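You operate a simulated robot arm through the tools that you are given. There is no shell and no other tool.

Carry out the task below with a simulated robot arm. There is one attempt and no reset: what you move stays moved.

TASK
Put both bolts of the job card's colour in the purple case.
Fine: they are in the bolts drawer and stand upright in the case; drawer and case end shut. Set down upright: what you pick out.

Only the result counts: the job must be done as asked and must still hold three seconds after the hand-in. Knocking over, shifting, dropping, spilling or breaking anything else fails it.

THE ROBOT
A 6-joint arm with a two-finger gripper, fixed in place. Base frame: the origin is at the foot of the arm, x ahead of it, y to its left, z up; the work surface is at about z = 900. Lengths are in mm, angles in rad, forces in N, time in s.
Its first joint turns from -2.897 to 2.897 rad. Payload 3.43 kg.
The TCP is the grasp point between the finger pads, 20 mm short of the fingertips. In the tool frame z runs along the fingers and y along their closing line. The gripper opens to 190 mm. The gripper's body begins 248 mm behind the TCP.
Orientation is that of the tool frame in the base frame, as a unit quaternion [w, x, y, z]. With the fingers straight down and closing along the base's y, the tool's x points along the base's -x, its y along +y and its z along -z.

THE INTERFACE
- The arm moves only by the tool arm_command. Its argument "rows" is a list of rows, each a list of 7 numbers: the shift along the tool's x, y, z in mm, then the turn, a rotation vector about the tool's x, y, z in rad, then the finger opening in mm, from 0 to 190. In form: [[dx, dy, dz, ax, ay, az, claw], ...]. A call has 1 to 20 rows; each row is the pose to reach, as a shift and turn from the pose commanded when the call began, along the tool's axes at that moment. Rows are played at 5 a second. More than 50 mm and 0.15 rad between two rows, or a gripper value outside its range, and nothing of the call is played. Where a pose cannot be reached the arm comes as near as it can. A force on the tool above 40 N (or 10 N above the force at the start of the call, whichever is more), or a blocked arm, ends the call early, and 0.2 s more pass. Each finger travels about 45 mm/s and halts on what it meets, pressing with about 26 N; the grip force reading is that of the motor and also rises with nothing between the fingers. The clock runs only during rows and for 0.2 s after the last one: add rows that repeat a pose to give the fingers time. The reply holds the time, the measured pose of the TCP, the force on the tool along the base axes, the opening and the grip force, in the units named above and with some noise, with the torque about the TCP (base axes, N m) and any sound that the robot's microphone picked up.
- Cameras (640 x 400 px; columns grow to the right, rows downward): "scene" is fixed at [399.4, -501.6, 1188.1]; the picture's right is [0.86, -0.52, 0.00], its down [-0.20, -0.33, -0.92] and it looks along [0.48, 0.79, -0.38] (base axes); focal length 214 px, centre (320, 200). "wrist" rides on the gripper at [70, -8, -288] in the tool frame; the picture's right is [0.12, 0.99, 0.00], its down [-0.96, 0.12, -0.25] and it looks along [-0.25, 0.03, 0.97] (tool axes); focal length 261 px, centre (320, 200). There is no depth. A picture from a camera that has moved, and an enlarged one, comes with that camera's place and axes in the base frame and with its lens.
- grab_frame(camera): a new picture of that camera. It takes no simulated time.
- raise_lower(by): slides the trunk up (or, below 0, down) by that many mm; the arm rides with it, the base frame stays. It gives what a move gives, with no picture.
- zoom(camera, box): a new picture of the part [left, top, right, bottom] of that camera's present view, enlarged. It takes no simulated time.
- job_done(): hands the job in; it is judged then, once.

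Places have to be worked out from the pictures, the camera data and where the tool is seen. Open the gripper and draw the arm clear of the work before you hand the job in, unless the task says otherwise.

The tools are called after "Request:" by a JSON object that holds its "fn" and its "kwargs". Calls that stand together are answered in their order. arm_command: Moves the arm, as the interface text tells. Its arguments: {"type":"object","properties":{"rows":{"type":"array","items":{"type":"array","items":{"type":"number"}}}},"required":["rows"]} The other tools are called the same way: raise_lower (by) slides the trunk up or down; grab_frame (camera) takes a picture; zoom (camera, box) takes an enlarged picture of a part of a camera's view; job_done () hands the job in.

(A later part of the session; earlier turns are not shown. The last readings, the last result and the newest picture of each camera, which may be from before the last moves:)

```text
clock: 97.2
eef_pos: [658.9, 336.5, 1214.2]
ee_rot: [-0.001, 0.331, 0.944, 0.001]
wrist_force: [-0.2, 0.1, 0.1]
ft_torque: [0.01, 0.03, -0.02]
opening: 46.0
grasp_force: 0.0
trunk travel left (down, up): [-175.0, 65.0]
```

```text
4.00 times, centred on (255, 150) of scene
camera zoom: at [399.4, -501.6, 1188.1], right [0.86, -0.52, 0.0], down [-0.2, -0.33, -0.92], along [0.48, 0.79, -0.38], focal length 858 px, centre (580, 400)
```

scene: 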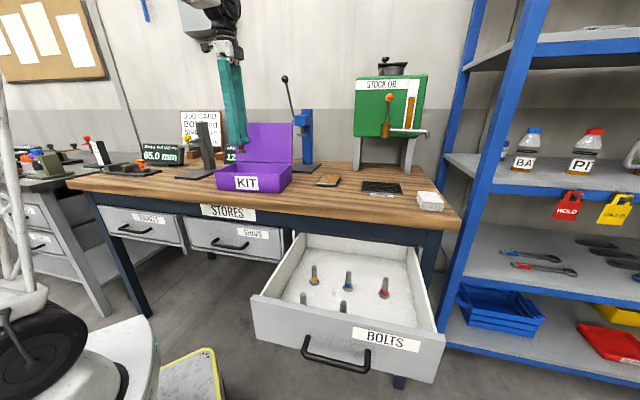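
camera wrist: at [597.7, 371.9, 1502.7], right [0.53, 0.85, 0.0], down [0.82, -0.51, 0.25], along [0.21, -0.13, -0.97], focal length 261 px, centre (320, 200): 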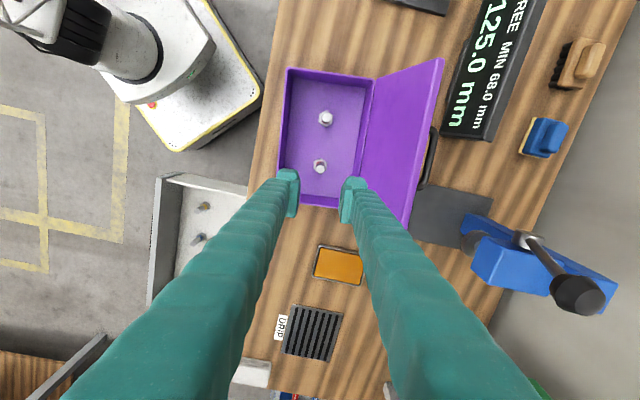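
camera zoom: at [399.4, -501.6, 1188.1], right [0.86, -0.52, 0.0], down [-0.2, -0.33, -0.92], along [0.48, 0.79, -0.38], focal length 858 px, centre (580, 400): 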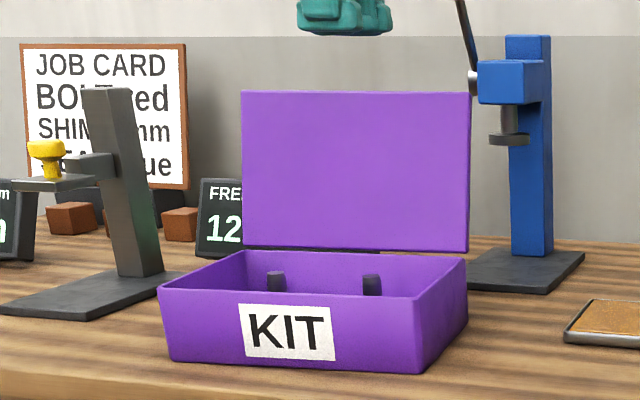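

Both red bolts stand upright in the case. Before closing the lid I want to see what the dark object behind it is.

Request:
{"fn": "zoom", "kwargs": {"camera": "wrist", "box": [360, 40, 520, 240]}}

Request:
{"fn": "zoom", "kwargs": {"camera": "wrist", "box": [400, 100, 460, 220]}}

Request:
{"fn": "zoom", "kwargs": {"camera": "wrist", "box": [280, 60, 380, 210]}}

```text
2.00 times, centred on (440, 140) of wrist
camera zoom: at [597.7, 371.9, 1502.7], right [0.53, 0.85, 0.0], down [0.82, -0.51, 0.25], along [0.21, -0.13, -0.97], focal length 521 px, centre (80, 320)
```

zoom: 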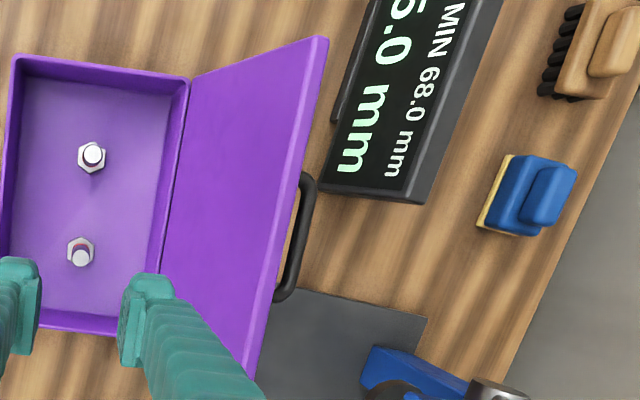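

```text
3.33 times, centred on (430, 160) of wrist
camera zoom: at [597.7, 371.9, 1502.7], right [0.53, 0.85, 0.0], down [0.82, -0.51, 0.25], along [0.21, -0.13, -0.97], focal length 869 px, centre (-47, 333)
```

zoom: 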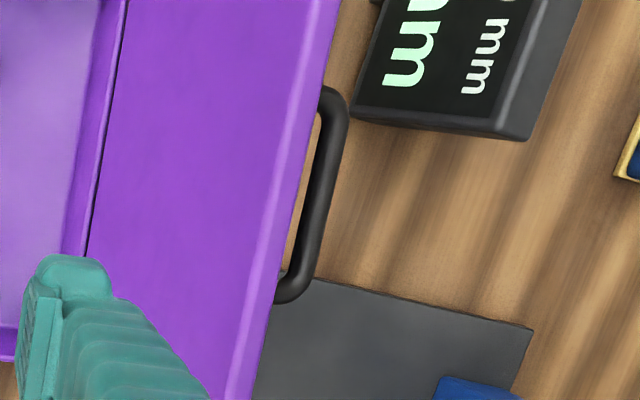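

```text
2.67 times, centred on (330, 135) of wrist
camera zoom: at [597.7, 371.9, 1502.7], right [0.53, 0.85, 0.0], down [0.82, -0.51, 0.25], along [0.21, -0.13, -0.97], focal length 695 px, centre (293, 373)
```

zoom: 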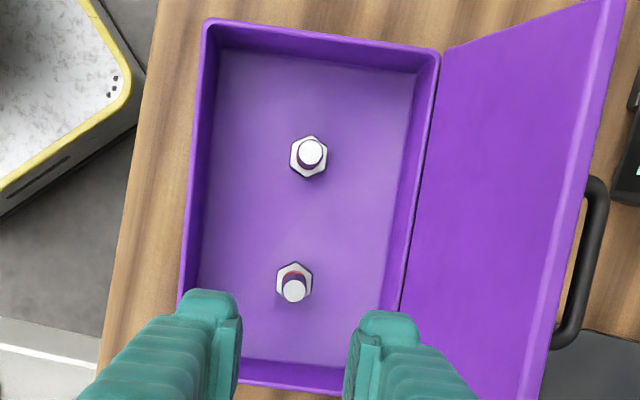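

The lid has a bow handle on its outer face, so I can cage the handle bar and swing the lid down in a controlled arc. The press lever's knob is near (818,482,1320), so I'll stay clear of it. I'll shift to the case's centreline and then back over the lid to view the handle from behind.

Request:
{"fn": "arm_command", "kwargs": {"rows": [[25, 0, -20, 0, 0, 0, 70], [50, 0, -40, 0, 0, 0, 90], [50, 40, -45, 0, 0, 0, 110], [50, 85, -45, 0, 0, 0, 130], [50, 130, -45, 0, 0, 0, 150], [50, 160, -45, 0, 0, 0, 150], [50, 185, -45, 0, 0, 0, 150], [50, 185, -45, 0, 0, 0, 150]]}}

Request:
{"fn": "grab_frame", "kwargs": {"camera": "wrist"}}

Request:
{"fn": "grab_frame", "kwargs": {"camera": "scene"}}

```text
clock: 99.0
eef_pos: [724.9, 505.8, 1241.7]
ee_rot: [0.002, 0.331, 0.944, 0.004]
wrist_force: [0.0, 0.5, -1.2]
ft_torque: [-0.03, 0.01, -0.02]
opening: 149.7
grasp_force: 0.0
out of reach, approached as far as the arm can: row 6, 7, 8
trunk travel left (down, up): [-175.0, 65.0]
```

```text
taken
camera wrist: at [662.5, 540.1, 1530.0], right [0.53, 0.85, 0.01], down [0.82, -0.51, 0.25], along [0.22, -0.12, -0.97], focal length 261 px, centre (320, 200)
```

wrist: 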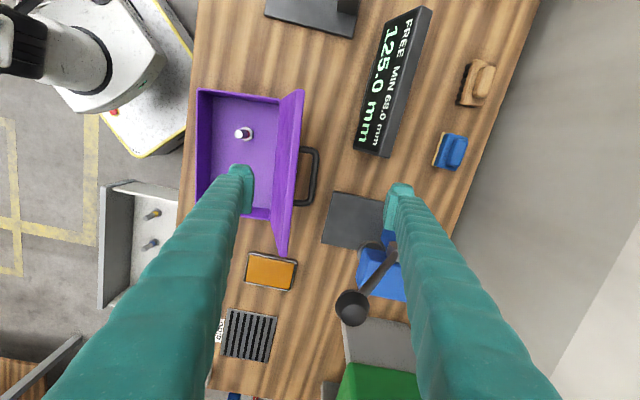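

```text
taken
```

scene: 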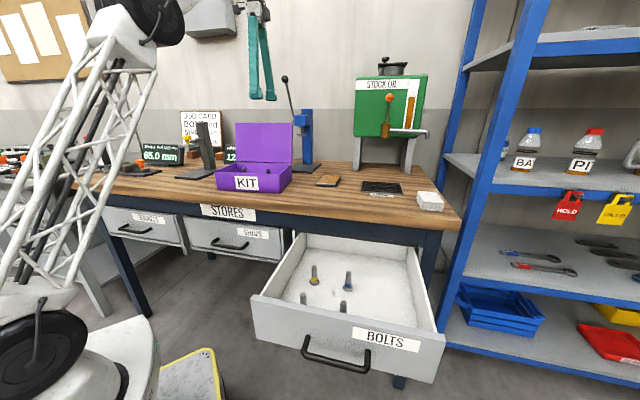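

The arm stopped slightly short (reach limit at this height), but the camera now sees the handle from above and behind. I'll enlarge it to measure.

Request:
{"fn": "zoom", "kwargs": {"camera": "wrist", "box": [190, 80, 350, 270]}}

Request:
{"fn": "zoom", "kwargs": {"camera": "wrist", "box": [260, 130, 340, 230]}}

```text
2.11 times, centred on (270, 175) of wrist
camera zoom: at [662.5, 540.1, 1530.0], right [0.53, 0.85, 0.01], down [0.82, -0.51, 0.25], along [0.22, -0.12, -0.97], focal length 549 px, centre (425, 253)
```

zoom: 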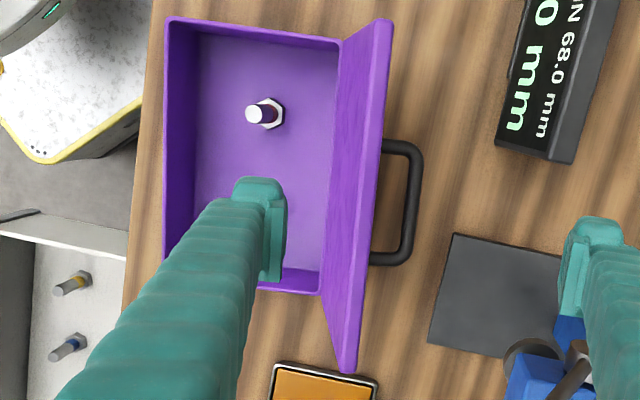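

```text
4.00 times, centred on (300, 180) of wrist
camera zoom: at [662.5, 540.1, 1530.0], right [0.53, 0.85, 0.01], down [0.82, -0.51, 0.25], along [0.22, -0.12, -0.97], focal length 1043 px, centre (400, 280)
```

zoom: 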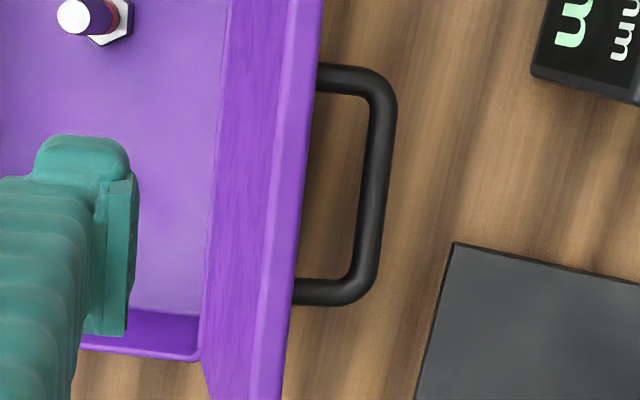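

The lid handle bar is centred on the lid: c_n≈163 from the case centre and z≈1104. It lies parallel to the hinge, about 35 mm off the lid's outer face. To cage it with a slight backward tilt I need more reach, so I'll raise the trunk 65 mm first.

Request:
{"fn": "raise_lower", "kwargs": {"by": 65}}

```text
clock: 100.1
eef_pos: [724.2, 506.2, 1306.2]
ee_rot: [0.002, 0.331, 0.944, 0.005]
wrist_force: [0.7, 0.5, -0.1]
ft_torque: [-0.02, -0.01, -0.02]
opening: 150.0
grasp_force: 0.0
trunk travel left (down, up): [-240.0, 0.0]
```

I'll hold position for a moment while closing the fingers to 20 mm, to see whether the commanded pose agrees with the measured one after the reach limit.

Request:
{"fn": "arm_command", "kwargs": {"rows": [[0, 0, 0, 0, 0, 0, 130], [0, 0, 0, 0, 0, 0, 110], [0, 0, 0, 0, 0, 0, 90], [0, 0, 0, 0, 0, 0, 70], [0, 0, 0, 0, 0, 0, 50], [0, 0, 0, 0, 0, 0, 30], [0, 0, 0, 0, 0, 0, 20], [0, 0, 0, 0, 0, 0, 20]]}}

Request:
{"fn": "grab_frame", "kwargs": {"camera": "wrist"}}

```text
clock: 101.9
eef_pos: [725.6, 504.4, 1307.8]
ee_rot: [0.002, 0.331, 0.944, 0.005]
wrist_force: [0.2, 0.0, -0.5]
ft_torque: [0.04, -0.01, 0.01]
opening: 20.1
grasp_force: 0.0
trunk travel left (down, up): [-240.0, 0.0]
```

```text
taken
camera wrist: at [662.2, 539.8, 1595.3], right [0.53, 0.85, 0.01], down [0.82, -0.51, 0.25], along [0.22, -0.12, -0.97], focal length 261 px, centre (320, 200)
```

wrist: 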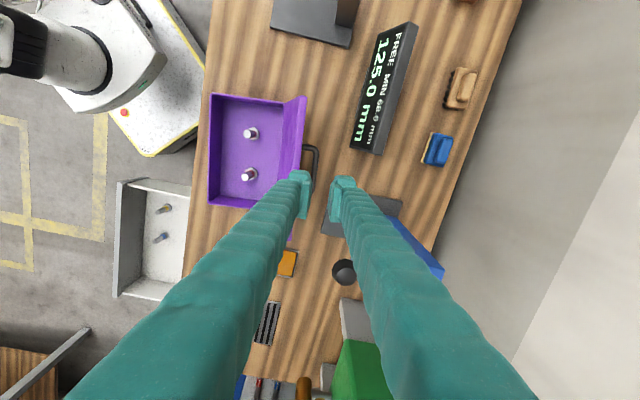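

The commanded pose matches. Now I'll tilt about 8° so the fingers lean nearly parallel to the lid, and descend to about 80 mm above the handle.

Request:
{"fn": "arm_command", "kwargs": {"rows": [[-1, 0, 24, 0.03, 0, 0, 20], [-2, 0, 48, 0.06, 0, 0, 20], [-3, 0.5, 72, 0.09, 0, 0, 20], [-3, 0.5, 96, 0.12, 0, 0, 20], [-3, 0.5, 119, 0.148, 0, 0, 20], [-3, 0.5, 119, 0.148, 0, 0, 20]]}}

Request:
{"fn": "grab_frame", "kwargs": {"camera": "wrist"}}

Request:
{"fn": "grab_frame", "kwargs": {"camera": "scene"}}

```text
clock: 103.3
eef_pos: [729.1, 505.6, 1189.4]
ee_rot: [-0.022, 0.33, 0.941, -0.065]
wrist_force: [-0.8, 0.3, -0.3]
ft_torque: [-0.04, 0.02, -0.01]
opening: 19.9
grasp_force: 0.0
trunk travel left (down, up): [-240.0, 0.0]
```

```text
taken
camera wrist: at [692.7, 573.1, 1475.8], right [0.52, 0.84, -0.14], down [0.84, -0.49, 0.23], along [0.13, -0.24, -0.96], focal length 261 px, centre (320, 200)
```

wrist: 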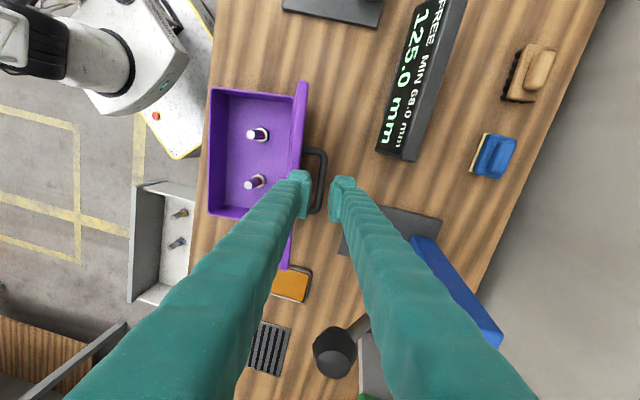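

```text
taken
```

scene: 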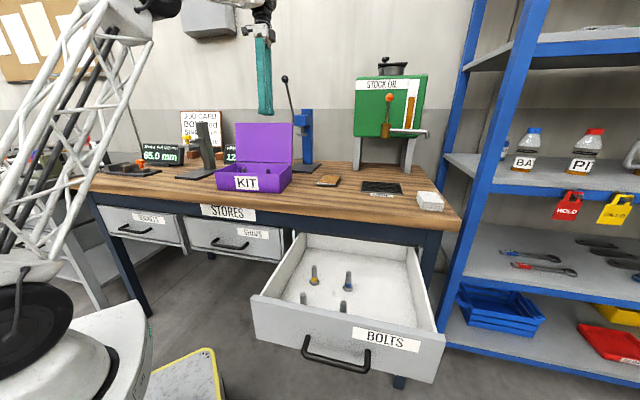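

I'll enlarge the view to check the handle bar against the finger gap along the tool axis.

Request:
{"fn": "zoom", "kwargs": {"camera": "wrist", "box": [260, 120, 380, 220]}}

```text
4.00 times, centred on (320, 170) of wrist
camera zoom: at [692.7, 573.1, 1475.8], right [0.52, 0.84, -0.14], down [0.84, -0.49, 0.23], along [0.13, -0.24, -0.96], focal length 1043 px, centre (320, 320)
```

zoom: 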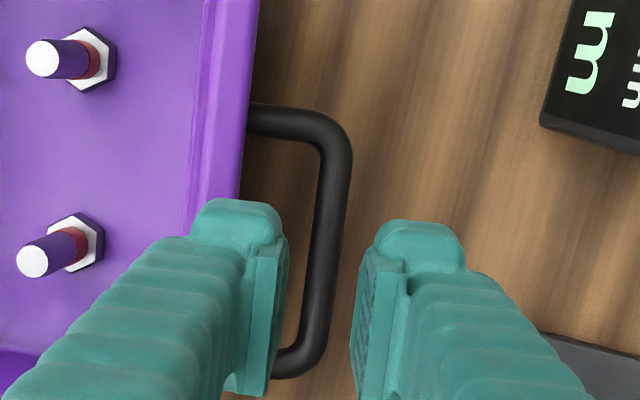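

The fingertips look about 30 mm deep, thicker than the gap behind the handle bar safely allows. So instead I'll straddle the whole lid plus handle: one finger in front of the lid, one behind the bar, 70 mm apart. That lets me push the lid forward and then lower it gently on the front finger. First I'll go vertical above the lid edge.

Request:
{"fn": "arm_command", "kwargs": {"rows": [[0.3, -10, -12, -0.035, 0, 0, 35], [0.6, -20, -24, -0.07, 0, 0, 50], [0.9, -30, -35, -0.104, 0, 0, 65], [1.2, -41, -35, -0.138, 0, 0, 70], [1.2, -41, -35, -0.138, 0, 0, 70], [1.2, -41, -35, -0.138, 0, 0, 70]]}}

Request:
{"fn": "grab_frame", "kwargs": {"camera": "wrist"}}

Request:
{"fn": "grab_frame", "kwargs": {"camera": "scene"}}

```text
clock: 104.7
eef_pos: [705.7, 477.5, 1229.1]
ee_rot: [0.0, 0.332, 0.943, 0.0]
wrist_force: [-1.0, 0.2, 0.4]
ft_torque: [0.02, 0.01, 0.01]
opening: 69.9
grasp_force: 0.0
trunk travel left (down, up): [-240.0, 0.0]
```

```text
taken
camera wrist: at [645.3, 514.5, 1516.4], right [0.53, 0.85, 0.0], down [0.82, -0.51, 0.25], along [0.21, -0.13, -0.97], focal length 261 px, centre (320, 200)
```

wrist: 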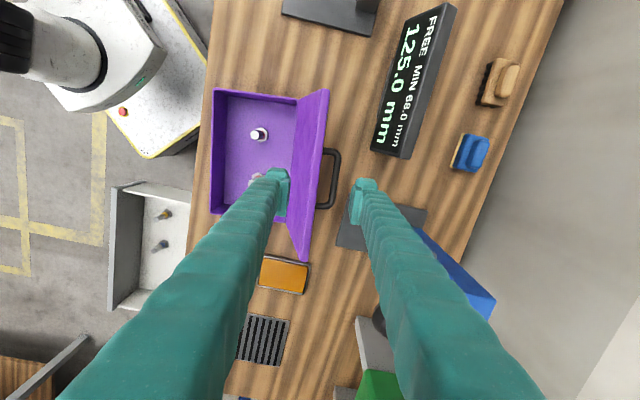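

```text
taken
```

scene: 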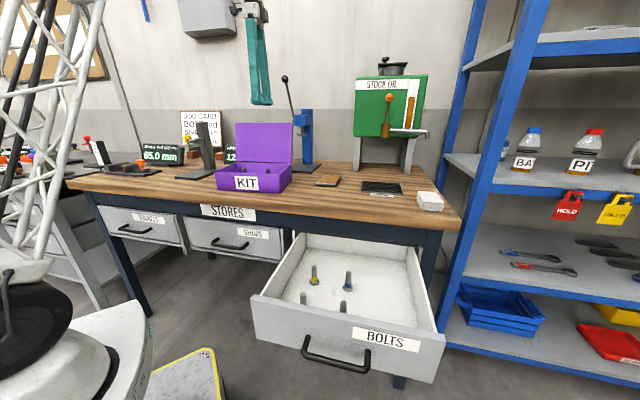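

I'll check that the lid edge and handle bar fall between the two fingers along the descent.

Request:
{"fn": "zoom", "kwargs": {"camera": "wrist", "box": [240, 100, 400, 230]}}

```text
3.08 times, centred on (320, 165) of wrist
camera zoom: at [645.3, 514.5, 1516.4], right [0.53, 0.85, 0.0], down [0.82, -0.51, 0.25], along [0.21, -0.13, -0.97], focal length 802 px, centre (320, 308)
```

zoom: 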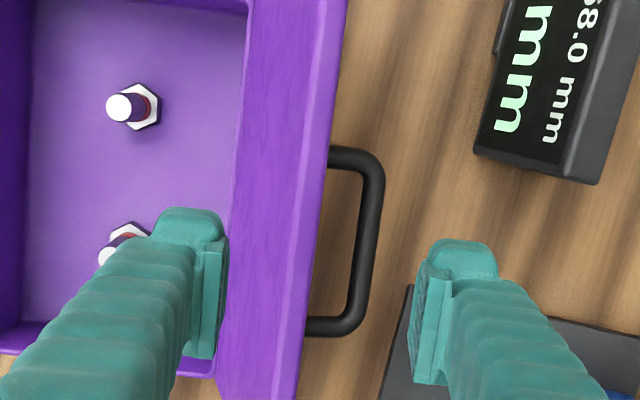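

Both alignments check out: lid edge at c_n≈125–137, bar at ≈165, pads at 105 and 175. I'll descend slowly to straddle them.

Request:
{"fn": "arm_command", "kwargs": {"rows": [[0, 1.5, 20, 0, 0, 0, 70], [0, 1.5, 45, 0, 0, 0, 70], [0, 1.5, 62, 0, 0, 0, 70], [0, 1.5, 75, 0, 0, 0, 70], [0, 1.5, 88, 0, 0, 0, 70], [0, 1.5, 100, 0, 0, 0, 70], [0, 1.5, 112, 0, 0, 0, 70], [0, 1.5, 121, 0, 0, 0, 70], [0, 1.5, 121, 0, 0, 0, 70]]}}

Request:
{"fn": "zoom", "kwargs": {"camera": "wrist", "box": [220, 90, 420, 230]}}

Request:
{"fn": "zoom", "kwargs": {"camera": "scene", "box": [200, 60, 330, 200]}}

```text
clock: 106.7
eef_pos: [706.9, 480.2, 1108.2]
ee_rot: [0.0, 0.331, 0.944, 0.0]
wrist_force: [0.1, 0.2, 0.9]
ft_torque: [0.04, -0.01, 0.01]
opening: 69.8
grasp_force: 0.1
trunk travel left (down, up): [-240.0, 0.0]
```

```text
2.86 times, centred on (320, 160) of wrist
camera zoom: at [646.6, 515.8, 1396.5], right [0.53, 0.85, 0.0], down [0.82, -0.51, 0.25], along [0.21, -0.13, -0.97], focal length 745 px, centre (320, 314)
```

zoom: 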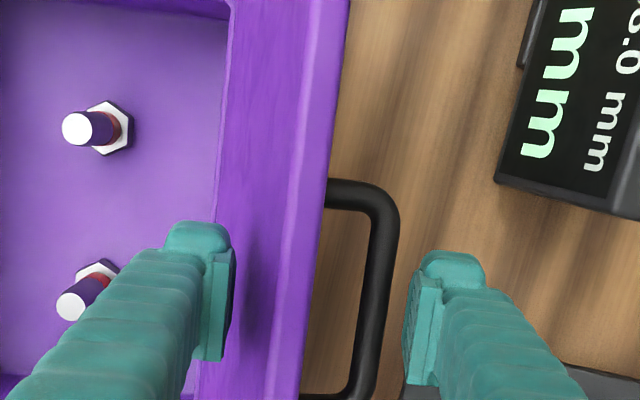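

```text
2.86 times, centred on (265, 130) of scene
camera zoom: at [399.4, -501.6, 1188.1], right [0.86, -0.52, 0.0], down [-0.2, -0.33, -0.92], along [0.48, 0.79, -0.38], focal length 613 px, centre (477, 400)
```

zoom: 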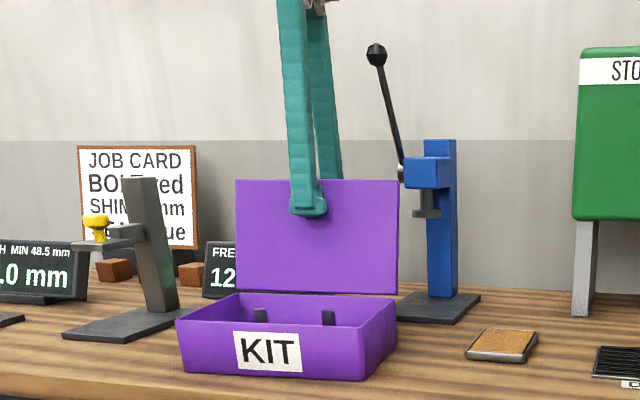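

The fingers straddle the lid and handle without contact. I'll push forward 20 mm slowly and watch the force and lid.

Request:
{"fn": "arm_command", "kwargs": {"rows": [[0, -4, 0, 0, 0, 0, 70], [0, -8, 0, 0, 0, 0, 70], [0, -12, 0, 0, 0, 0, 70], [0, -16, 0, 0, 0, 0, 70], [0, -20, 0, 0, 0, 0, 70], [0, -20, 0, 0, 0, 0, 70]]}}

Request:
{"fn": "zoom", "kwargs": {"camera": "wrist", "box": [220, 90, 420, 230]}}

```text
clock: 108.1
eef_pos: [693.3, 464.5, 1108.3]
ee_rot: [-0.001, 0.331, 0.944, 0.0]
wrist_force: [0.0, 0.0, -0.1]
ft_torque: [-0.07, 0.0, 0.02]
opening: 70.2
grasp_force: 0.1
trunk travel left (down, up): [-240.0, 0.0]
```

```text
2.86 times, centred on (320, 160) of wrist
camera zoom: at [632.2, 500.7, 1396.3], right [0.53, 0.85, 0.0], down [0.82, -0.51, 0.25], along [0.21, -0.13, -0.97], focal length 745 px, centre (320, 314)
```

zoom: 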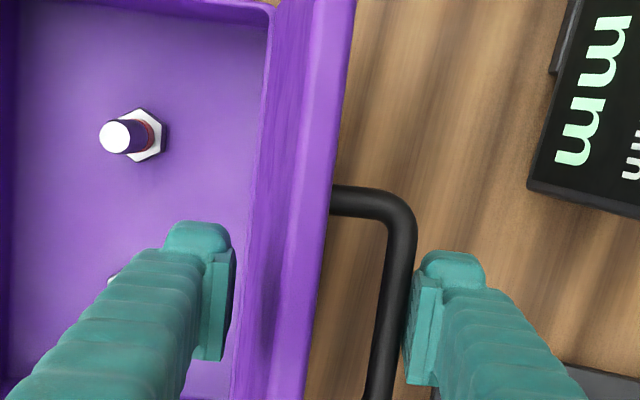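

The back finger is pushing the bar and the lid follows almost without force. I'll continue 26 mm forward, past vertical.

Request:
{"fn": "arm_command", "kwargs": {"rows": [[0, -4, 0, 0, 0, 0, 70], [0, -8, 0, 0, 0, 0, 70], [0, -12, 0, 0, 0, 0, 70], [0, -16, 0, 0, 0, 0, 70], [0, -20, 0, 0, 0, 0, 70], [0, -24, 0, 0, 0, 0, 70], [0, -26, 0, 0, 0, 0, 70]]}}

Request:
{"fn": "zoom", "kwargs": {"camera": "wrist", "box": [220, 90, 420, 230]}}

Request:
{"fn": "zoom", "kwargs": {"camera": "scene", "box": [200, 60, 330, 200]}}

```text
clock: 109.7
eef_pos: [676.4, 444.4, 1107.3]
ee_rot: [-0.001, 0.331, 0.944, 0.0]
wrist_force: [0.6, 0.5, 1.5]
ft_torque: [0.03, 0.01, -0.01]
opening: 69.6
grasp_force: 0.0
trunk travel left (down, up): [-240.0, 0.0]
```

```text
2.86 times, centred on (320, 160) of wrist
camera zoom: at [616.3, 480.7, 1395.2], right [0.53, 0.85, 0.0], down [0.82, -0.51, 0.25], along [0.21, -0.13, -0.97], focal length 745 px, centre (320, 314)
```

zoom: 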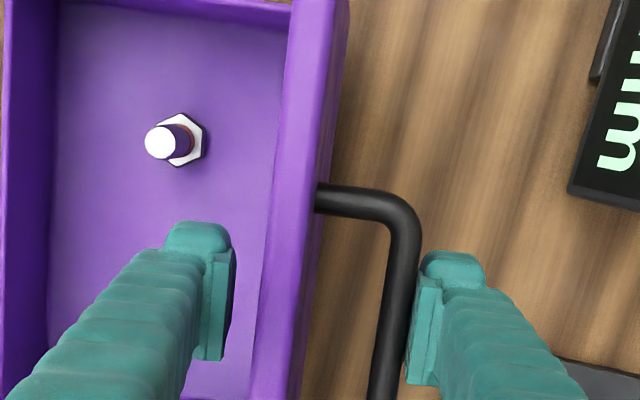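

```text
2.86 times, centred on (265, 130) of scene
camera zoom: at [399.4, -501.6, 1188.1], right [0.86, -0.52, 0.0], down [-0.2, -0.33, -0.92], along [0.48, 0.79, -0.38], focal length 613 px, centre (477, 400)
```

zoom: 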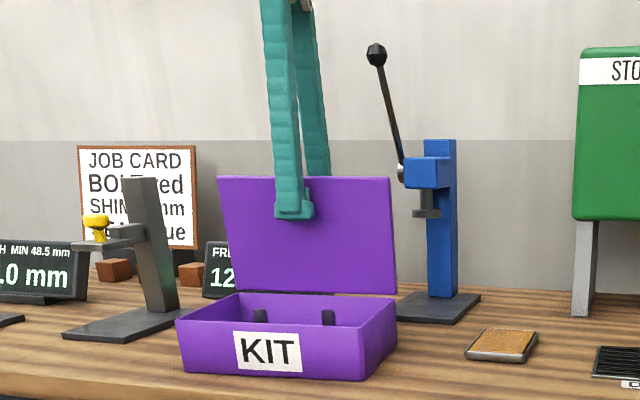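

The lid is about vertical now. I'll continue forward gently so it tips onto the front finger.

Request:
{"fn": "arm_command", "kwargs": {"rows": [[0, -4, 0, 0, 0, 0, 70], [0, -8, 0, 0, 0, 0, 70], [0, -12, -1, 0, 0, 0, 70], [0, -16, -1, 0, 0, 0, 70], [0, -20, -2, 0, 0, 0, 70], [0, -25, -2, 0, 0, 0, 70], [0, -25, -2, 0, 0, 0, 70]]}}

Request:
{"fn": "zoom", "kwargs": {"camera": "wrist", "box": [220, 90, 420, 230]}}

Request:
{"fn": "zoom", "kwargs": {"camera": "scene", "box": [200, 60, 330, 200]}}

```text
clock: 111.3
eef_pos: [661.4, 425.6, 1111.7]
ee_rot: [0.0, 0.331, 0.944, 0.0]
wrist_force: [-0.9, -0.4, -0.7]
ft_torque: [0.0, -0.02, 0.02]
opening: 70.0
grasp_force: 0.1
trunk travel left (down, up): [-240.0, 0.0]
```

```text
2.86 times, centred on (320, 160) of wrist
camera zoom: at [600.4, 461.1, 1397.9], right [0.53, 0.85, 0.0], down [0.82, -0.51, 0.25], along [0.21, -0.13, -0.97], focal length 745 px, centre (320, 314)
```

zoom: 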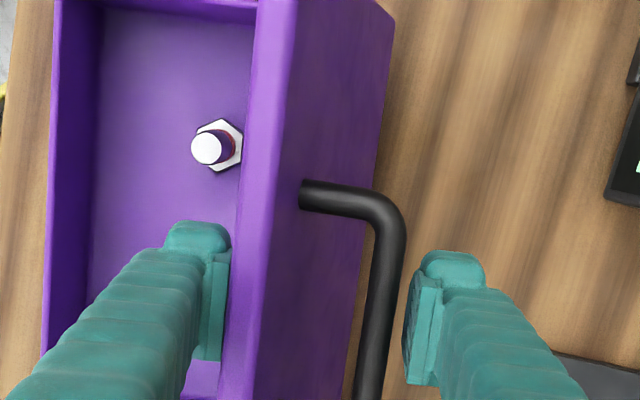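

```text
2.86 times, centred on (265, 130) of scene
camera zoom: at [399.4, -501.6, 1188.1], right [0.86, -0.52, 0.0], down [-0.2, -0.33, -0.92], along [0.48, 0.79, -0.38], focal length 613 px, centre (477, 400)
```

zoom: 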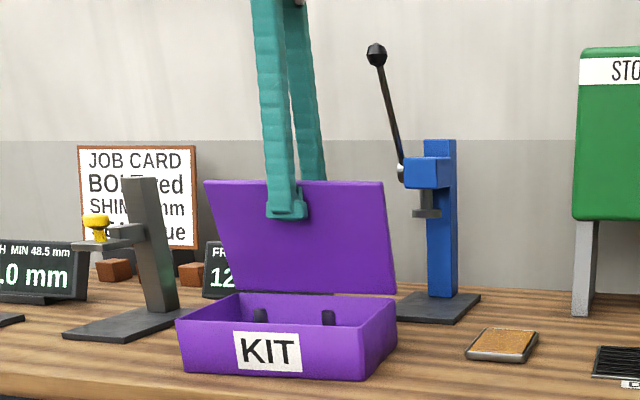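

The lid now leans forward about 13° and follows the hand. I'll continue along the computed arc to about 60°.

Request:
{"fn": "arm_command", "kwargs": {"rows": [[0, -4, 0.5, 0, 0, 0, 70], [0, -9, 1.2, 0, 0, 0, 70], [0, -14.6, 2, 0, 0, 0, 70], [0, -21.5, 3, 0, 0, 0, 70], [0, -28.3, 4, 0, 0, 0, 70], [0, -35, 5.5, 0, 0, 0, 70], [0, -41.5, 7, 0, 0, 0, 70], [0, -41.5, 7, 0, 0, 0, 70]]}}

Request:
{"fn": "zoom", "kwargs": {"camera": "wrist", "box": [220, 90, 420, 230]}}

Request:
{"fn": "zoom", "kwargs": {"camera": "scene", "box": [200, 60, 330, 200]}}

```text
clock: 113.1
eef_pos: [635.6, 392.3, 1101.5]
ee_rot: [0.0, 0.331, 0.944, 0.0]
wrist_force: [-0.2, -0.1, 0.5]
ft_torque: [0.03, -0.01, -0.06]
opening: 70.5
grasp_force: 0.8
trunk travel left (down, up): [-240.0, 0.0]
```

```text
2.86 times, centred on (320, 160) of wrist
camera zoom: at [574.7, 427.6, 1389.9], right [0.53, 0.85, 0.0], down [0.82, -0.51, 0.25], along [0.21, -0.13, -0.97], focal length 745 px, centre (320, 314)
```

zoom: 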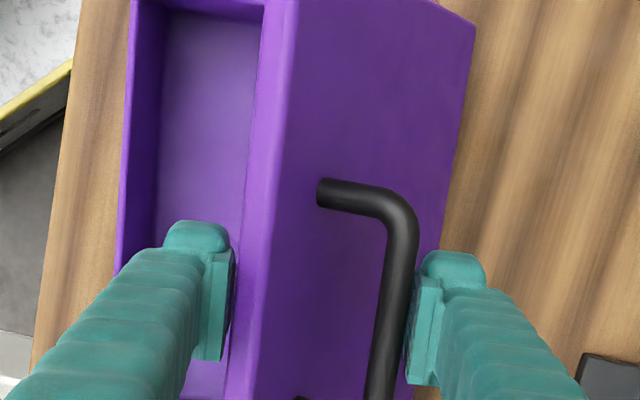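

```text
2.86 times, centred on (265, 130) of scene
camera zoom: at [399.4, -501.6, 1188.1], right [0.86, -0.52, 0.0], down [-0.2, -0.33, -0.92], along [0.48, 0.79, -0.38], focal length 613 px, centre (477, 400)
```

zoom: 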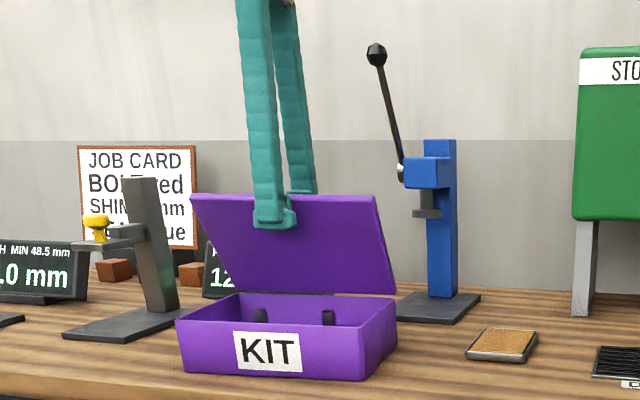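

The lid stays where it is put: the back finger pushes the bar and the lid does not fall by itself. I'll continue along the arc to about 35–40°.

Request:
{"fn": "arm_command", "kwargs": {"rows": [[0, -6, 2, 0, 0, 0, 70], [0, -12.5, 4.4, 0, 0, 0, 70], [0, -18.5, 7, 0, 0, 0, 70], [0, -24.2, 9.5, 0, 0, 0, 70], [0, -29.8, 12.8, 0, 0, 0, 70], [0, -34.9, 16.2, 0, 0, 0, 70], [0, -40, 19.8, 0, 0, 0, 70], [0, -44.9, 23.5, 0, 0, 0, 70], [0, -44.9, 23.5, 0, 0, 0, 70]]}}

Request:
{"fn": "zoom", "kwargs": {"camera": "wrist", "box": [220, 90, 420, 230]}}

Request:
{"fn": "zoom", "kwargs": {"camera": "scene", "box": [200, 60, 330, 200]}}

```text
clock: 115.1
eef_pos: [608.4, 355.2, 1080.4]
ee_rot: [0.0, 0.331, 0.943, 0.0]
wrist_force: [-0.1, -0.5, -0.3]
ft_torque: [-0.01, -0.01, 0.0]
opening: 70.6
grasp_force: 0.3
trunk travel left (down, up): [-240.0, 0.0]
```

```text
2.86 times, centred on (320, 160) of wrist
camera zoom: at [547.1, 391.8, 1366.7], right [0.53, 0.85, 0.0], down [0.82, -0.51, 0.25], along [0.21, -0.13, -0.97], focal length 745 px, centre (320, 314)
```

zoom: 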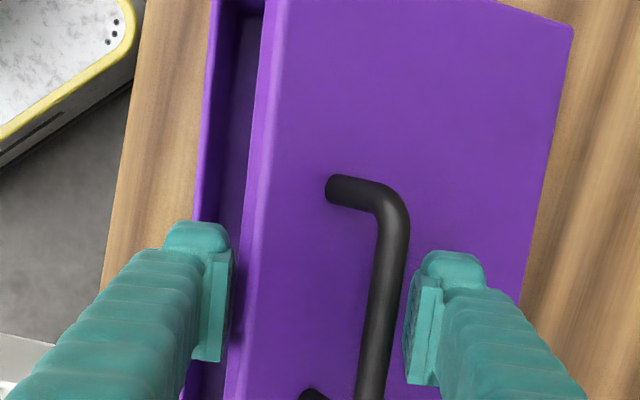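

```text
2.86 times, centred on (265, 130) of scene
camera zoom: at [399.4, -501.6, 1188.1], right [0.86, -0.52, 0.0], down [-0.2, -0.33, -0.92], along [0.48, 0.79, -0.38], focal length 613 px, centre (477, 400)
```

zoom: 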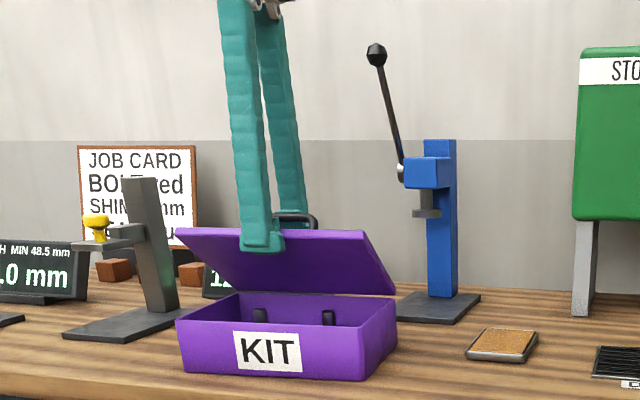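

The lid is at roughly 42° and seems to hold by hinge friction. I'll wait a second and look again to confirm that before choosing how to finish.

Request:
{"fn": "arm_command", "kwargs": {"rows": [[0, 0, 0, 0, 0, 0, 70], [0, 0, 0, 0, 0, 0, 70], [0, 0, 0, 0, 0, 0, 70], [0, 0, 0, 0, 0, 0, 70], [0, 0, 0, 0, 0, 0, 70]]}}

Request:
{"fn": "zoom", "kwargs": {"camera": "wrist", "box": [220, 90, 420, 230]}}

```text
clock: 116.3
eef_pos: [607.4, 355.4, 1078.7]
ee_rot: [0.001, 0.331, 0.944, 0.0]
wrist_force: [-0.9, 0.2, -0.3]
ft_torque: [-0.01, 0.03, -0.03]
opening: 70.6
grasp_force: 0.5
trunk travel left (down, up): [-240.0, 0.0]
```

```text
2.86 times, centred on (320, 160) of wrist
camera zoom: at [547.1, 391.8, 1366.8], right [0.53, 0.85, 0.0], down [0.82, -0.51, 0.25], along [0.21, -0.13, -0.97], focal length 745 px, centre (320, 314)
```

zoom: 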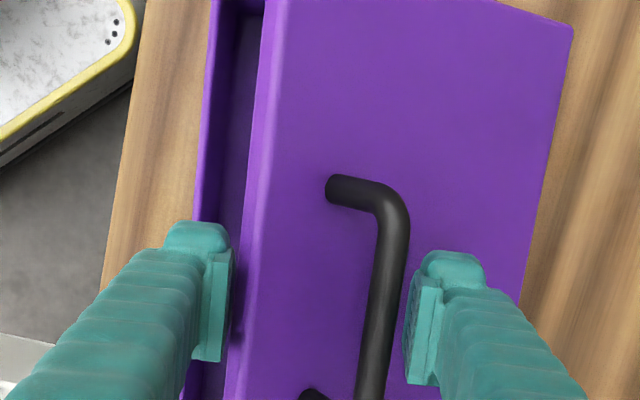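

The lid is stationary and touching neither finger, so hinge friction holds it. I'll raise the hand slightly so the back finger pushes the bar cleanly above the lid surface, and follow the bar's arc down to about 20°.

Request:
{"fn": "arm_command", "kwargs": {"rows": [[0, 0, -10, 0, 0, 0, 70], [0, 0, -22, 0, 0, 0, 70], [0, -8, -22.5, 0, 0, 0, 70], [0, -15.8, -22.5, 0, 0, 0, 70], [0, -21, -19, 0, 0, 0, 70], [0, -26.5, -15.5, 0, 0, 0, 70], [0, -31.5, -11, 0, 0, 0, 70], [0, -36.4, -6.5, 0, 0, 0, 70], [0, -41, -1.5, 0, 0, 0, 70], [0, -45.5, 3.5, 0, 0, 0, 70], [0, -49.6, 8.5, 0, 0, 0, 70], [0, -53.7, 13.5, 0, 0, 0, 70]]}}

Request:
{"fn": "zoom", "kwargs": {"camera": "wrist", "box": [220, 90, 420, 230]}}

Request:
{"fn": "zoom", "kwargs": {"camera": "scene", "box": [200, 60, 330, 200]}}

```text
clock: 118.9
eef_pos: [573.4, 314.2, 1065.6]
ee_rot: [0.0, 0.332, 0.943, -0.001]
wrist_force: [-0.1, 0.2, 1.1]
ft_torque: [-0.02, 0.01, 0.01]
opening: 70.2
grasp_force: 0.0
trunk travel left (down, up): [-240.0, 0.0]
```

```text
2.86 times, centred on (320, 160) of wrist
camera zoom: at [513.5, 350.4, 1353.7], right [0.53, 0.85, 0.0], down [0.82, -0.51, 0.25], along [0.21, -0.13, -0.97], focal length 745 px, centre (320, 314)
```

zoom: 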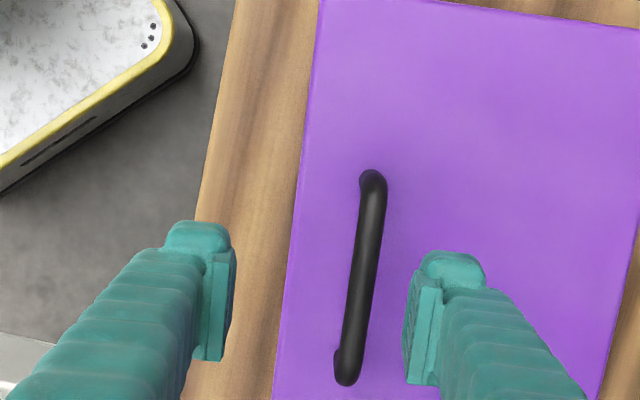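

```text
2.86 times, centred on (265, 130) of scene
camera zoom: at [399.4, -501.6, 1188.1], right [0.86, -0.52, 0.0], down [-0.2, -0.33, -0.92], along [0.48, 0.79, -0.38], focal length 613 px, centre (477, 400)
```

zoom: 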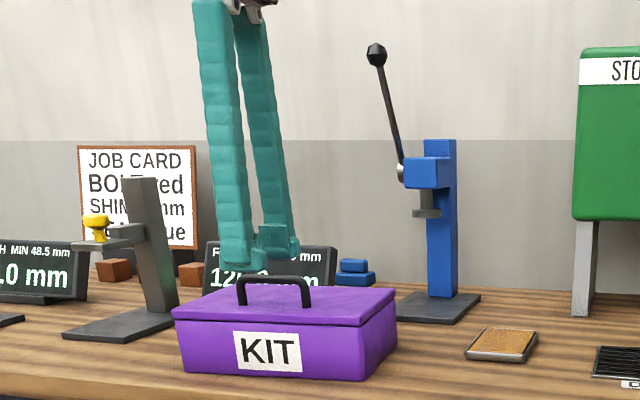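

The lid is down: the last part closed by itself, and no sound or shift is visible. I'll enlarge the case to verify it is fully shut and hasn't moved.

Request:
{"fn": "zoom", "kwargs": {"camera": "scene", "box": [210, 140, 300, 200]}}

Request:
{"fn": "grab_frame", "kwargs": {"camera": "wrist"}}

```text
6.67 times, centred on (255, 170) of scene
camera zoom: at [399.4, -501.6, 1188.1], right [0.86, -0.52, 0.0], down [-0.2, -0.33, -0.92], along [0.48, 0.79, -0.38], focal length 1430 px, centre (753, 400)
```

zoom: 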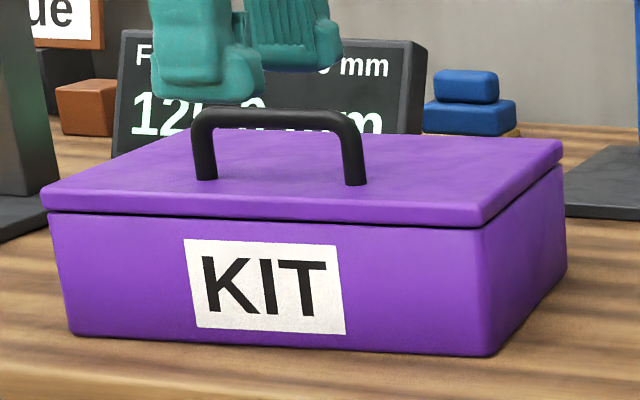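

```text
taken
camera wrist: at [513.5, 350.4, 1353.7], right [0.53, 0.85, 0.0], down [0.82, -0.51, 0.25], along [0.21, -0.13, -0.97], focal length 261 px, centre (320, 200)
```

wrist: 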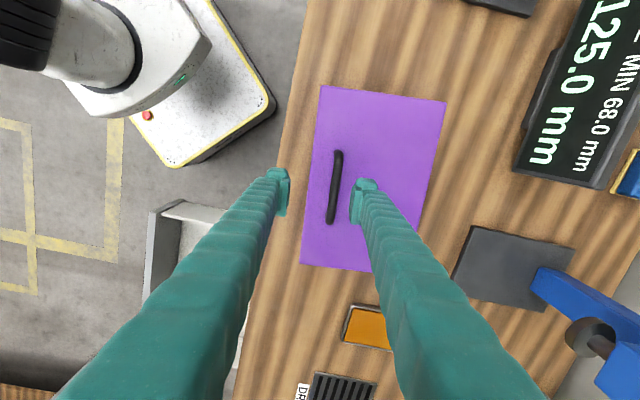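

The case looks shut and hasn't moved, but the lid may have dropped the last 40°. I want to be sure the bolts are still standing. The lid handle is now on top at c_n≈-52, so I'll move over it and descend with a 40 mm opening so I can lift the lid slightly and peek.

Request:
{"fn": "arm_command", "kwargs": {"rows": [[0, 9, 0, 0, 0, 0, 60], [0, 18.5, 0, 0, 0, 0, 45], [0, 18.5, 0, 0, 0, 0, 40], [0, 18.5, 10, 0, 0, 0, 40], [0, 18.5, 20, 0, 0, 0, 40], [0, 18.5, 20, 0, 0, 0, 40]]}}

Request:
{"fn": "zoom", "kwargs": {"camera": "wrist", "box": [220, 90, 420, 230]}}

Request:
{"fn": "zoom", "kwargs": {"camera": "scene", "box": [210, 120, 300, 200]}}

```text
clock: 120.3
eef_pos: [585.2, 328.0, 1044.9]
ee_rot: [0.0, 0.331, 0.944, 0.0]
wrist_force: [0.1, 0.0, -0.1]
ft_torque: [0.01, 0.04, 0.01]
opening: 40.0
grasp_force: 0.0
trunk travel left (down, up): [-240.0, 0.0]
```

```text
2.86 times, centred on (320, 160) of wrist
camera zoom: at [523.8, 365.6, 1333.2], right [0.53, 0.85, 0.0], down [0.82, -0.51, 0.25], along [0.21, -0.13, -0.97], focal length 745 px, centre (320, 314)
```

zoom: 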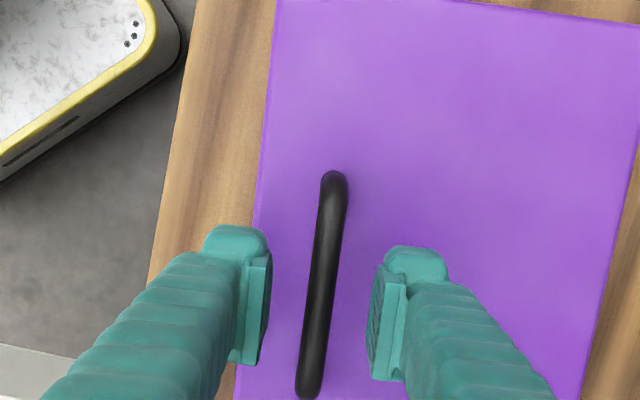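

```text
5.00 times, centred on (255, 160) of scene
camera zoom: at [399.4, -501.6, 1188.1], right [0.86, -0.52, 0.0], down [-0.2, -0.33, -0.92], along [0.48, 0.79, -0.38], focal length 1072 px, centre (645, 400)
```

zoom: 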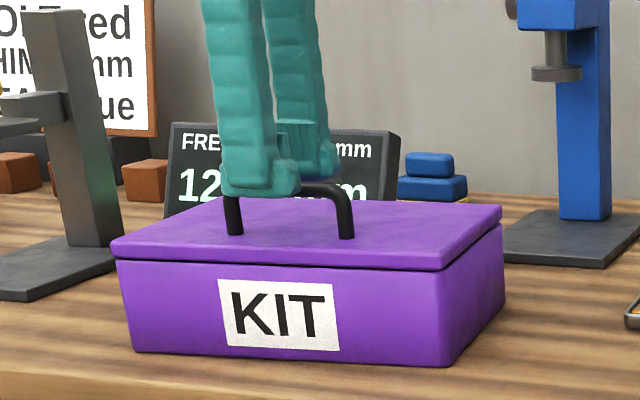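

The bar is centred between the pads. I'll descend to bar height and close on it.

Request:
{"fn": "arm_command", "kwargs": {"rows": [[0, 0.5, 8, 0, 0, 0, 40], [0, 0.5, 16, 0, 0, 0, 40], [0, 0.5, 22, 0, 0, 0, 40], [0, 0.5, 22, 0, 0, 0, 30], [0, 0.5, 22, 0, 0, 0, 20], [0, 0.5, 22, 0, 0, 0, 12], [0, 0.5, 22, 0, 0, 0, 6], [0, 0.5, 22, 0, 0, 0, 6]]}}

```text
clock: 122.1
eef_pos: [585.0, 329.9, 1022.2]
ee_rot: [-0.001, 0.331, 0.944, 0.0]
wrist_force: [-2.2, -1.3, -0.4]
ft_torque: [-0.01, 0.02, -0.29]
opening: 9.4
grasp_force: 25.9
trunk travel left (down, up): [-240.0, 0.0]
```

The bar is gripped. I'll lift the lid slowly along its arc by about 15° and look inside with the scene camera.

Request:
{"fn": "arm_command", "kwargs": {"rows": [[0, 1.2, -3.6, 0, 0, 0, 6], [0, 2.4, -7.3, 0, 0, 0, 6], [0, 3.8, -10.9, 0, 0, 0, 6], [0, 5.2, -14.5, 0, 0, 0, 6], [0, 6.8, -18, 0, 0, 0, 6], [0, 8.4, -21.5, 0, 0, 0, 6], [0, 10.2, -25, 0, 0, 0, 6], [0, 12, -28.4, 0, 0, 0, 6], [0, 14, -31.9, 0, 0, 0, 6], [0, 16, -35.3, 0, 0, 0, 6]]}}

Request:
{"fn": "zoom", "kwargs": {"camera": "scene", "box": [210, 130, 300, 200]}}

```text
clock: 124.3
eef_pos: [595.2, 340.4, 1059.7]
ee_rot: [0.0, 0.331, 0.944, 0.0]
wrist_force: [0.7, 3.1, 0.9]
ft_torque: [-0.19, 0.25, 0.01]
opening: 10.2
grasp_force: 26.1
trunk travel left (down, up): [-240.0, 0.0]
```

```text
5.71 times, centred on (255, 165) of scene
camera zoom: at [399.4, -501.6, 1188.1], right [0.86, -0.52, 0.0], down [-0.2, -0.33, -0.92], along [0.48, 0.79, -0.38], focal length 1226 px, centre (691, 400)
```

zoom: 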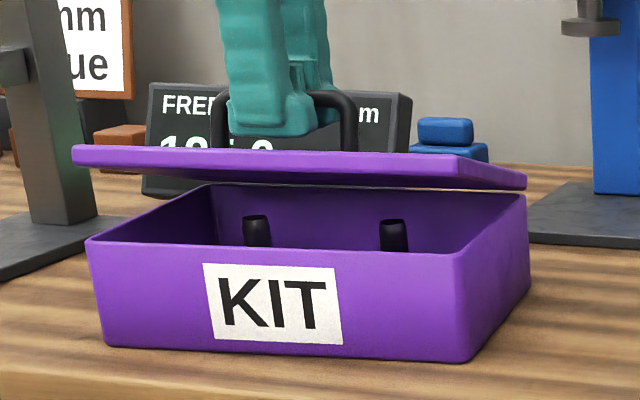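

Both bolts are still standing upright. I'll lower the lid back down along the same arc, still gripping the handle.

Request:
{"fn": "arm_command", "kwargs": {"rows": [[0, -2, 3.4, 0, 0, 0, 6], [0, -4, 6.9, 0, 0, 0, 6], [0, -5.8, 10.3, 0, 0, 0, 6], [0, -7.6, 13.8, 0, 0, 0, 6], [0, -9.2, 17.3, 0, 0, 0, 6], [0, -10.8, 20.8, 0, 0, 0, 6], [0, -12.2, 24.4, 0, 0, 0, 6], [0, -13.6, 28, 0, 0, 0, 6], [0, -14.8, 31.7, 0, 0, 0, 6], [0, -16, 35.3, 0, 0, 0, 6], [0, -16, 36, 0, 0, 0, 6]]}}

Request:
{"fn": "zoom", "kwargs": {"camera": "scene", "box": [210, 130, 300, 200]}}

```text
clock: 126.7
eef_pos: [585.3, 329.0, 1024.0]
ee_rot: [-0.001, 0.332, 0.943, 0.0]
wrist_force: [-5.1, -5.0, 1.0]
ft_torque: [0.02, 0.13, -0.01]
opening: 7.6
grasp_force: 25.9
trunk travel left (down, up): [-240.0, 0.0]
```

```text
5.71 times, centred on (255, 165) of scene
camera zoom: at [399.4, -501.6, 1188.1], right [0.86, -0.52, 0.0], down [-0.2, -0.33, -0.92], along [0.48, 0.79, -0.38], focal length 1226 px, centre (691, 400)
```

zoom: 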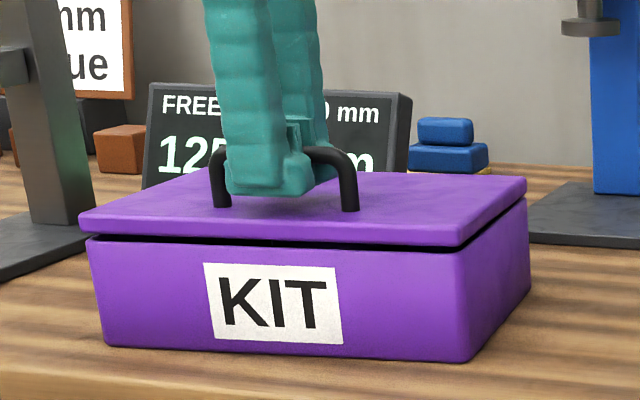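

There is still a few millimetres of gap at the front. I'll lower a little further along the arc.

Request:
{"fn": "arm_command", "kwargs": {"rows": [[0, -0.5, 2, 0, 0, 0, 6], [0, -1, 4, 0, 0, 0, 6], [0, -1.3, 6, 0, 0, 0, 6], [0, -1.3, 6, 0, 0, 0, 6]]}}

Request:
{"fn": "zoom", "kwargs": {"camera": "scene", "box": [210, 130, 300, 200]}}

```text
clock: 127.7
eef_pos: [584.2, 328.6, 1018.5]
ee_rot: [0.001, 0.332, 0.943, 0.0]
wrist_force: [-4.0, -2.8, 24.6]
ft_torque: [0.02, 0.01, 0.03]
opening: 7.6
grasp_force: 25.8
trunk travel left (down, up): [-240.0, 0.0]
```

```text
5.71 times, centred on (255, 165) of scene
camera zoom: at [399.4, -501.6, 1188.1], right [0.86, -0.52, 0.0], down [-0.2, -0.33, -0.92], along [0.48, 0.79, -0.38], focal length 1226 px, centre (691, 400)
```

zoom: 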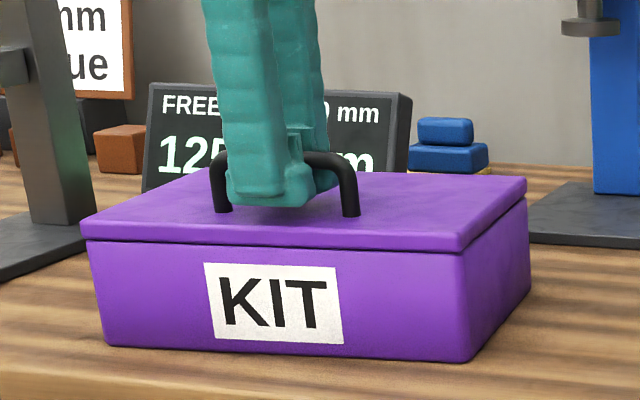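

The lid is seated (25 N push-back). I'll ease off, open the fingers and rise straight up off the handle.

Request:
{"fn": "arm_command", "kwargs": {"rows": [[0, 0, -1.3, 0, 0, 0, 6], [0, 0, -1.3, 0, 0, 0, 12], [0, 0, -1.3, 0, 0, 0, 22], [0, 0, -1.3, 0, 0, 0, 34], [0, 0, -1.3, 0, 0, 0, 44], [0, 0, -1.3, 0, 0, 0, 44], [0, 0, -8, 0, 0, 0, 44], [0, 0, -18, 0, 0, 0, 44], [0, 0, -35, 0, 0, 0, 44], [0, 0, -60, 0, 0, 0, 44], [0, 0, -90, 0, 0, 0, 44], [0, 0, -120, 0, 0, 0, 44]]}}

Request:
{"fn": "zoom", "kwargs": {"camera": "scene", "box": [210, 130, 300, 200]}}

Request:
{"fn": "grab_frame", "kwargs": {"camera": "wrist"}}

```text
clock: 130.3
eef_pos: [583.5, 328.9, 1139.7]
ee_rot: [0.0, 0.332, 0.943, 0.0]
wrist_force: [0.7, 0.0, -0.7]
ft_torque: [-0.03, 0.03, 0.01]
opening: 44.1
grasp_force: 0.0
trunk travel left (down, up): [-240.0, 0.0]
```

```text
5.71 times, centred on (255, 165) of scene
camera zoom: at [399.4, -501.6, 1188.1], right [0.86, -0.52, 0.0], down [-0.2, -0.33, -0.92], along [0.48, 0.79, -0.38], focal length 1226 px, centre (691, 400)
```

zoom: 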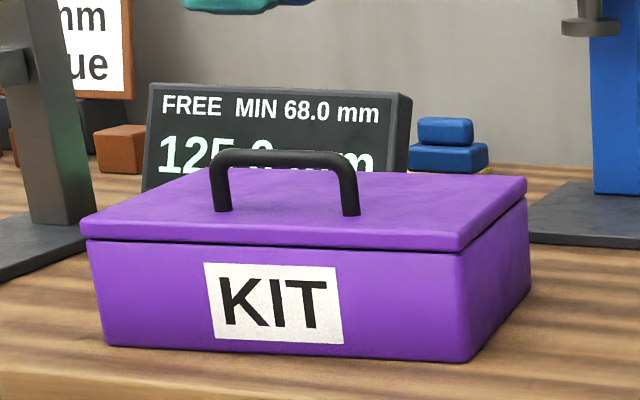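

```text
taken
camera wrist: at [523.7, 364.8, 1427.1], right [0.53, 0.85, 0.0], down [0.82, -0.51, 0.25], along [0.21, -0.13, -0.97], focal length 261 px, centre (320, 200)
```

wrist: 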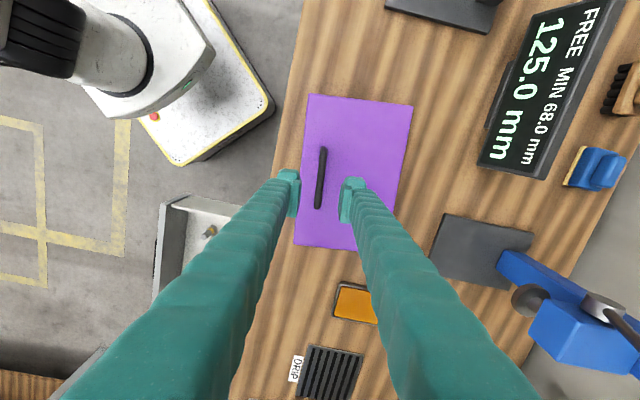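

The case is shut with both red bolts upright inside. Next is the drawer. I'll travel away from the case, back toward the front of the drawer handle, re-aligning the yaw with the bench.

Request:
{"fn": "arm_command", "kwargs": {"rows": [[-9, -11, -10, 0, 0, 0.002, 44], [-28, -36, -20, 0, 0, 0.008, 44], [-52, -67, -20, 0, 0, 0.016, 44], [-77, -99, -20, 0, 0, 0.023, 44], [-102, -131, -20, 0, 0, 0.03, 44], [-127, -164, -20, 0, 0, 0.038, 44], [-152, -196, -20, 0, 0, 0.045, 44], [-177, -228, -20, 0, 0, 0.053, 44], [-202, -260, -20, 0, 0, 0.06, 44], [-227, -292, -20, 0, 0, 0.068, 44], [-252, -325, -20, 0, 0, 0.075, 44], [-277, -357, -20, 0, 0, 0.083, 44], [-302, -389, -20, 0, 0, 0.09, 44], [-327, -421, -20, 0, 0, 0.098, 44], [-350, -451, -20, 0, 0, 0.105, 44], [-367, -473, -20, 0, 0, 0.11, 44], [-367, -473, -20, 0, 0, 0.11, 44]]}}

Request:
{"fn": "raise_lower", "kwargs": {"by": -65}}

Request:
{"fn": "grab_frame", "kwargs": {"camera": "wrist"}}

```text
clock: 133.9
eef_pos: [574.9, -272.0, 1157.9]
ee_rot: [0.0, 0.383, 0.924, 0.0]
wrist_force: [0.0, -0.5, -0.8]
ft_torque: [0.0, -0.01, 0.0]
opening: 44.2
grasp_force: 0.1
trunk travel left (down, up): [-240.0, 0.0]
```

```text
clock: 134.9
eef_pos: [573.8, -271.2, 1092.3]
ee_rot: [0.0, 0.382, 0.924, -0.001]
wrist_force: [-0.5, -0.5, 0.5]
ft_torque: [0.0, -0.01, -0.02]
opening: 44.0
grasp_force: 0.1
trunk travel left (down, up): [-175.0, 65.0]
```

```text
taken
camera wrist: at [518.7, -228.7, 1380.4], right [0.62, 0.79, 0.0], down [0.76, -0.6, 0.25], along [0.2, -0.15, -0.97], focal length 261 px, centre (320, 200)
```

wrist: 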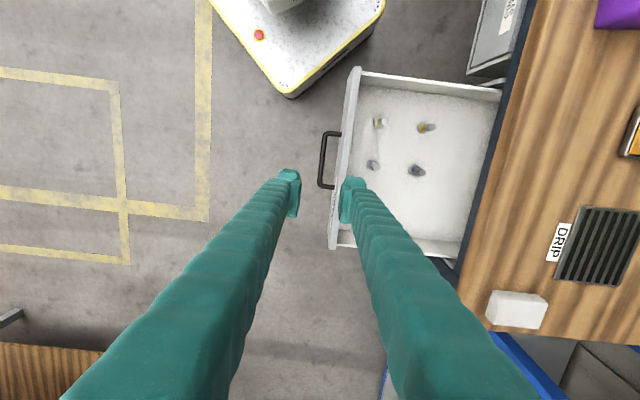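

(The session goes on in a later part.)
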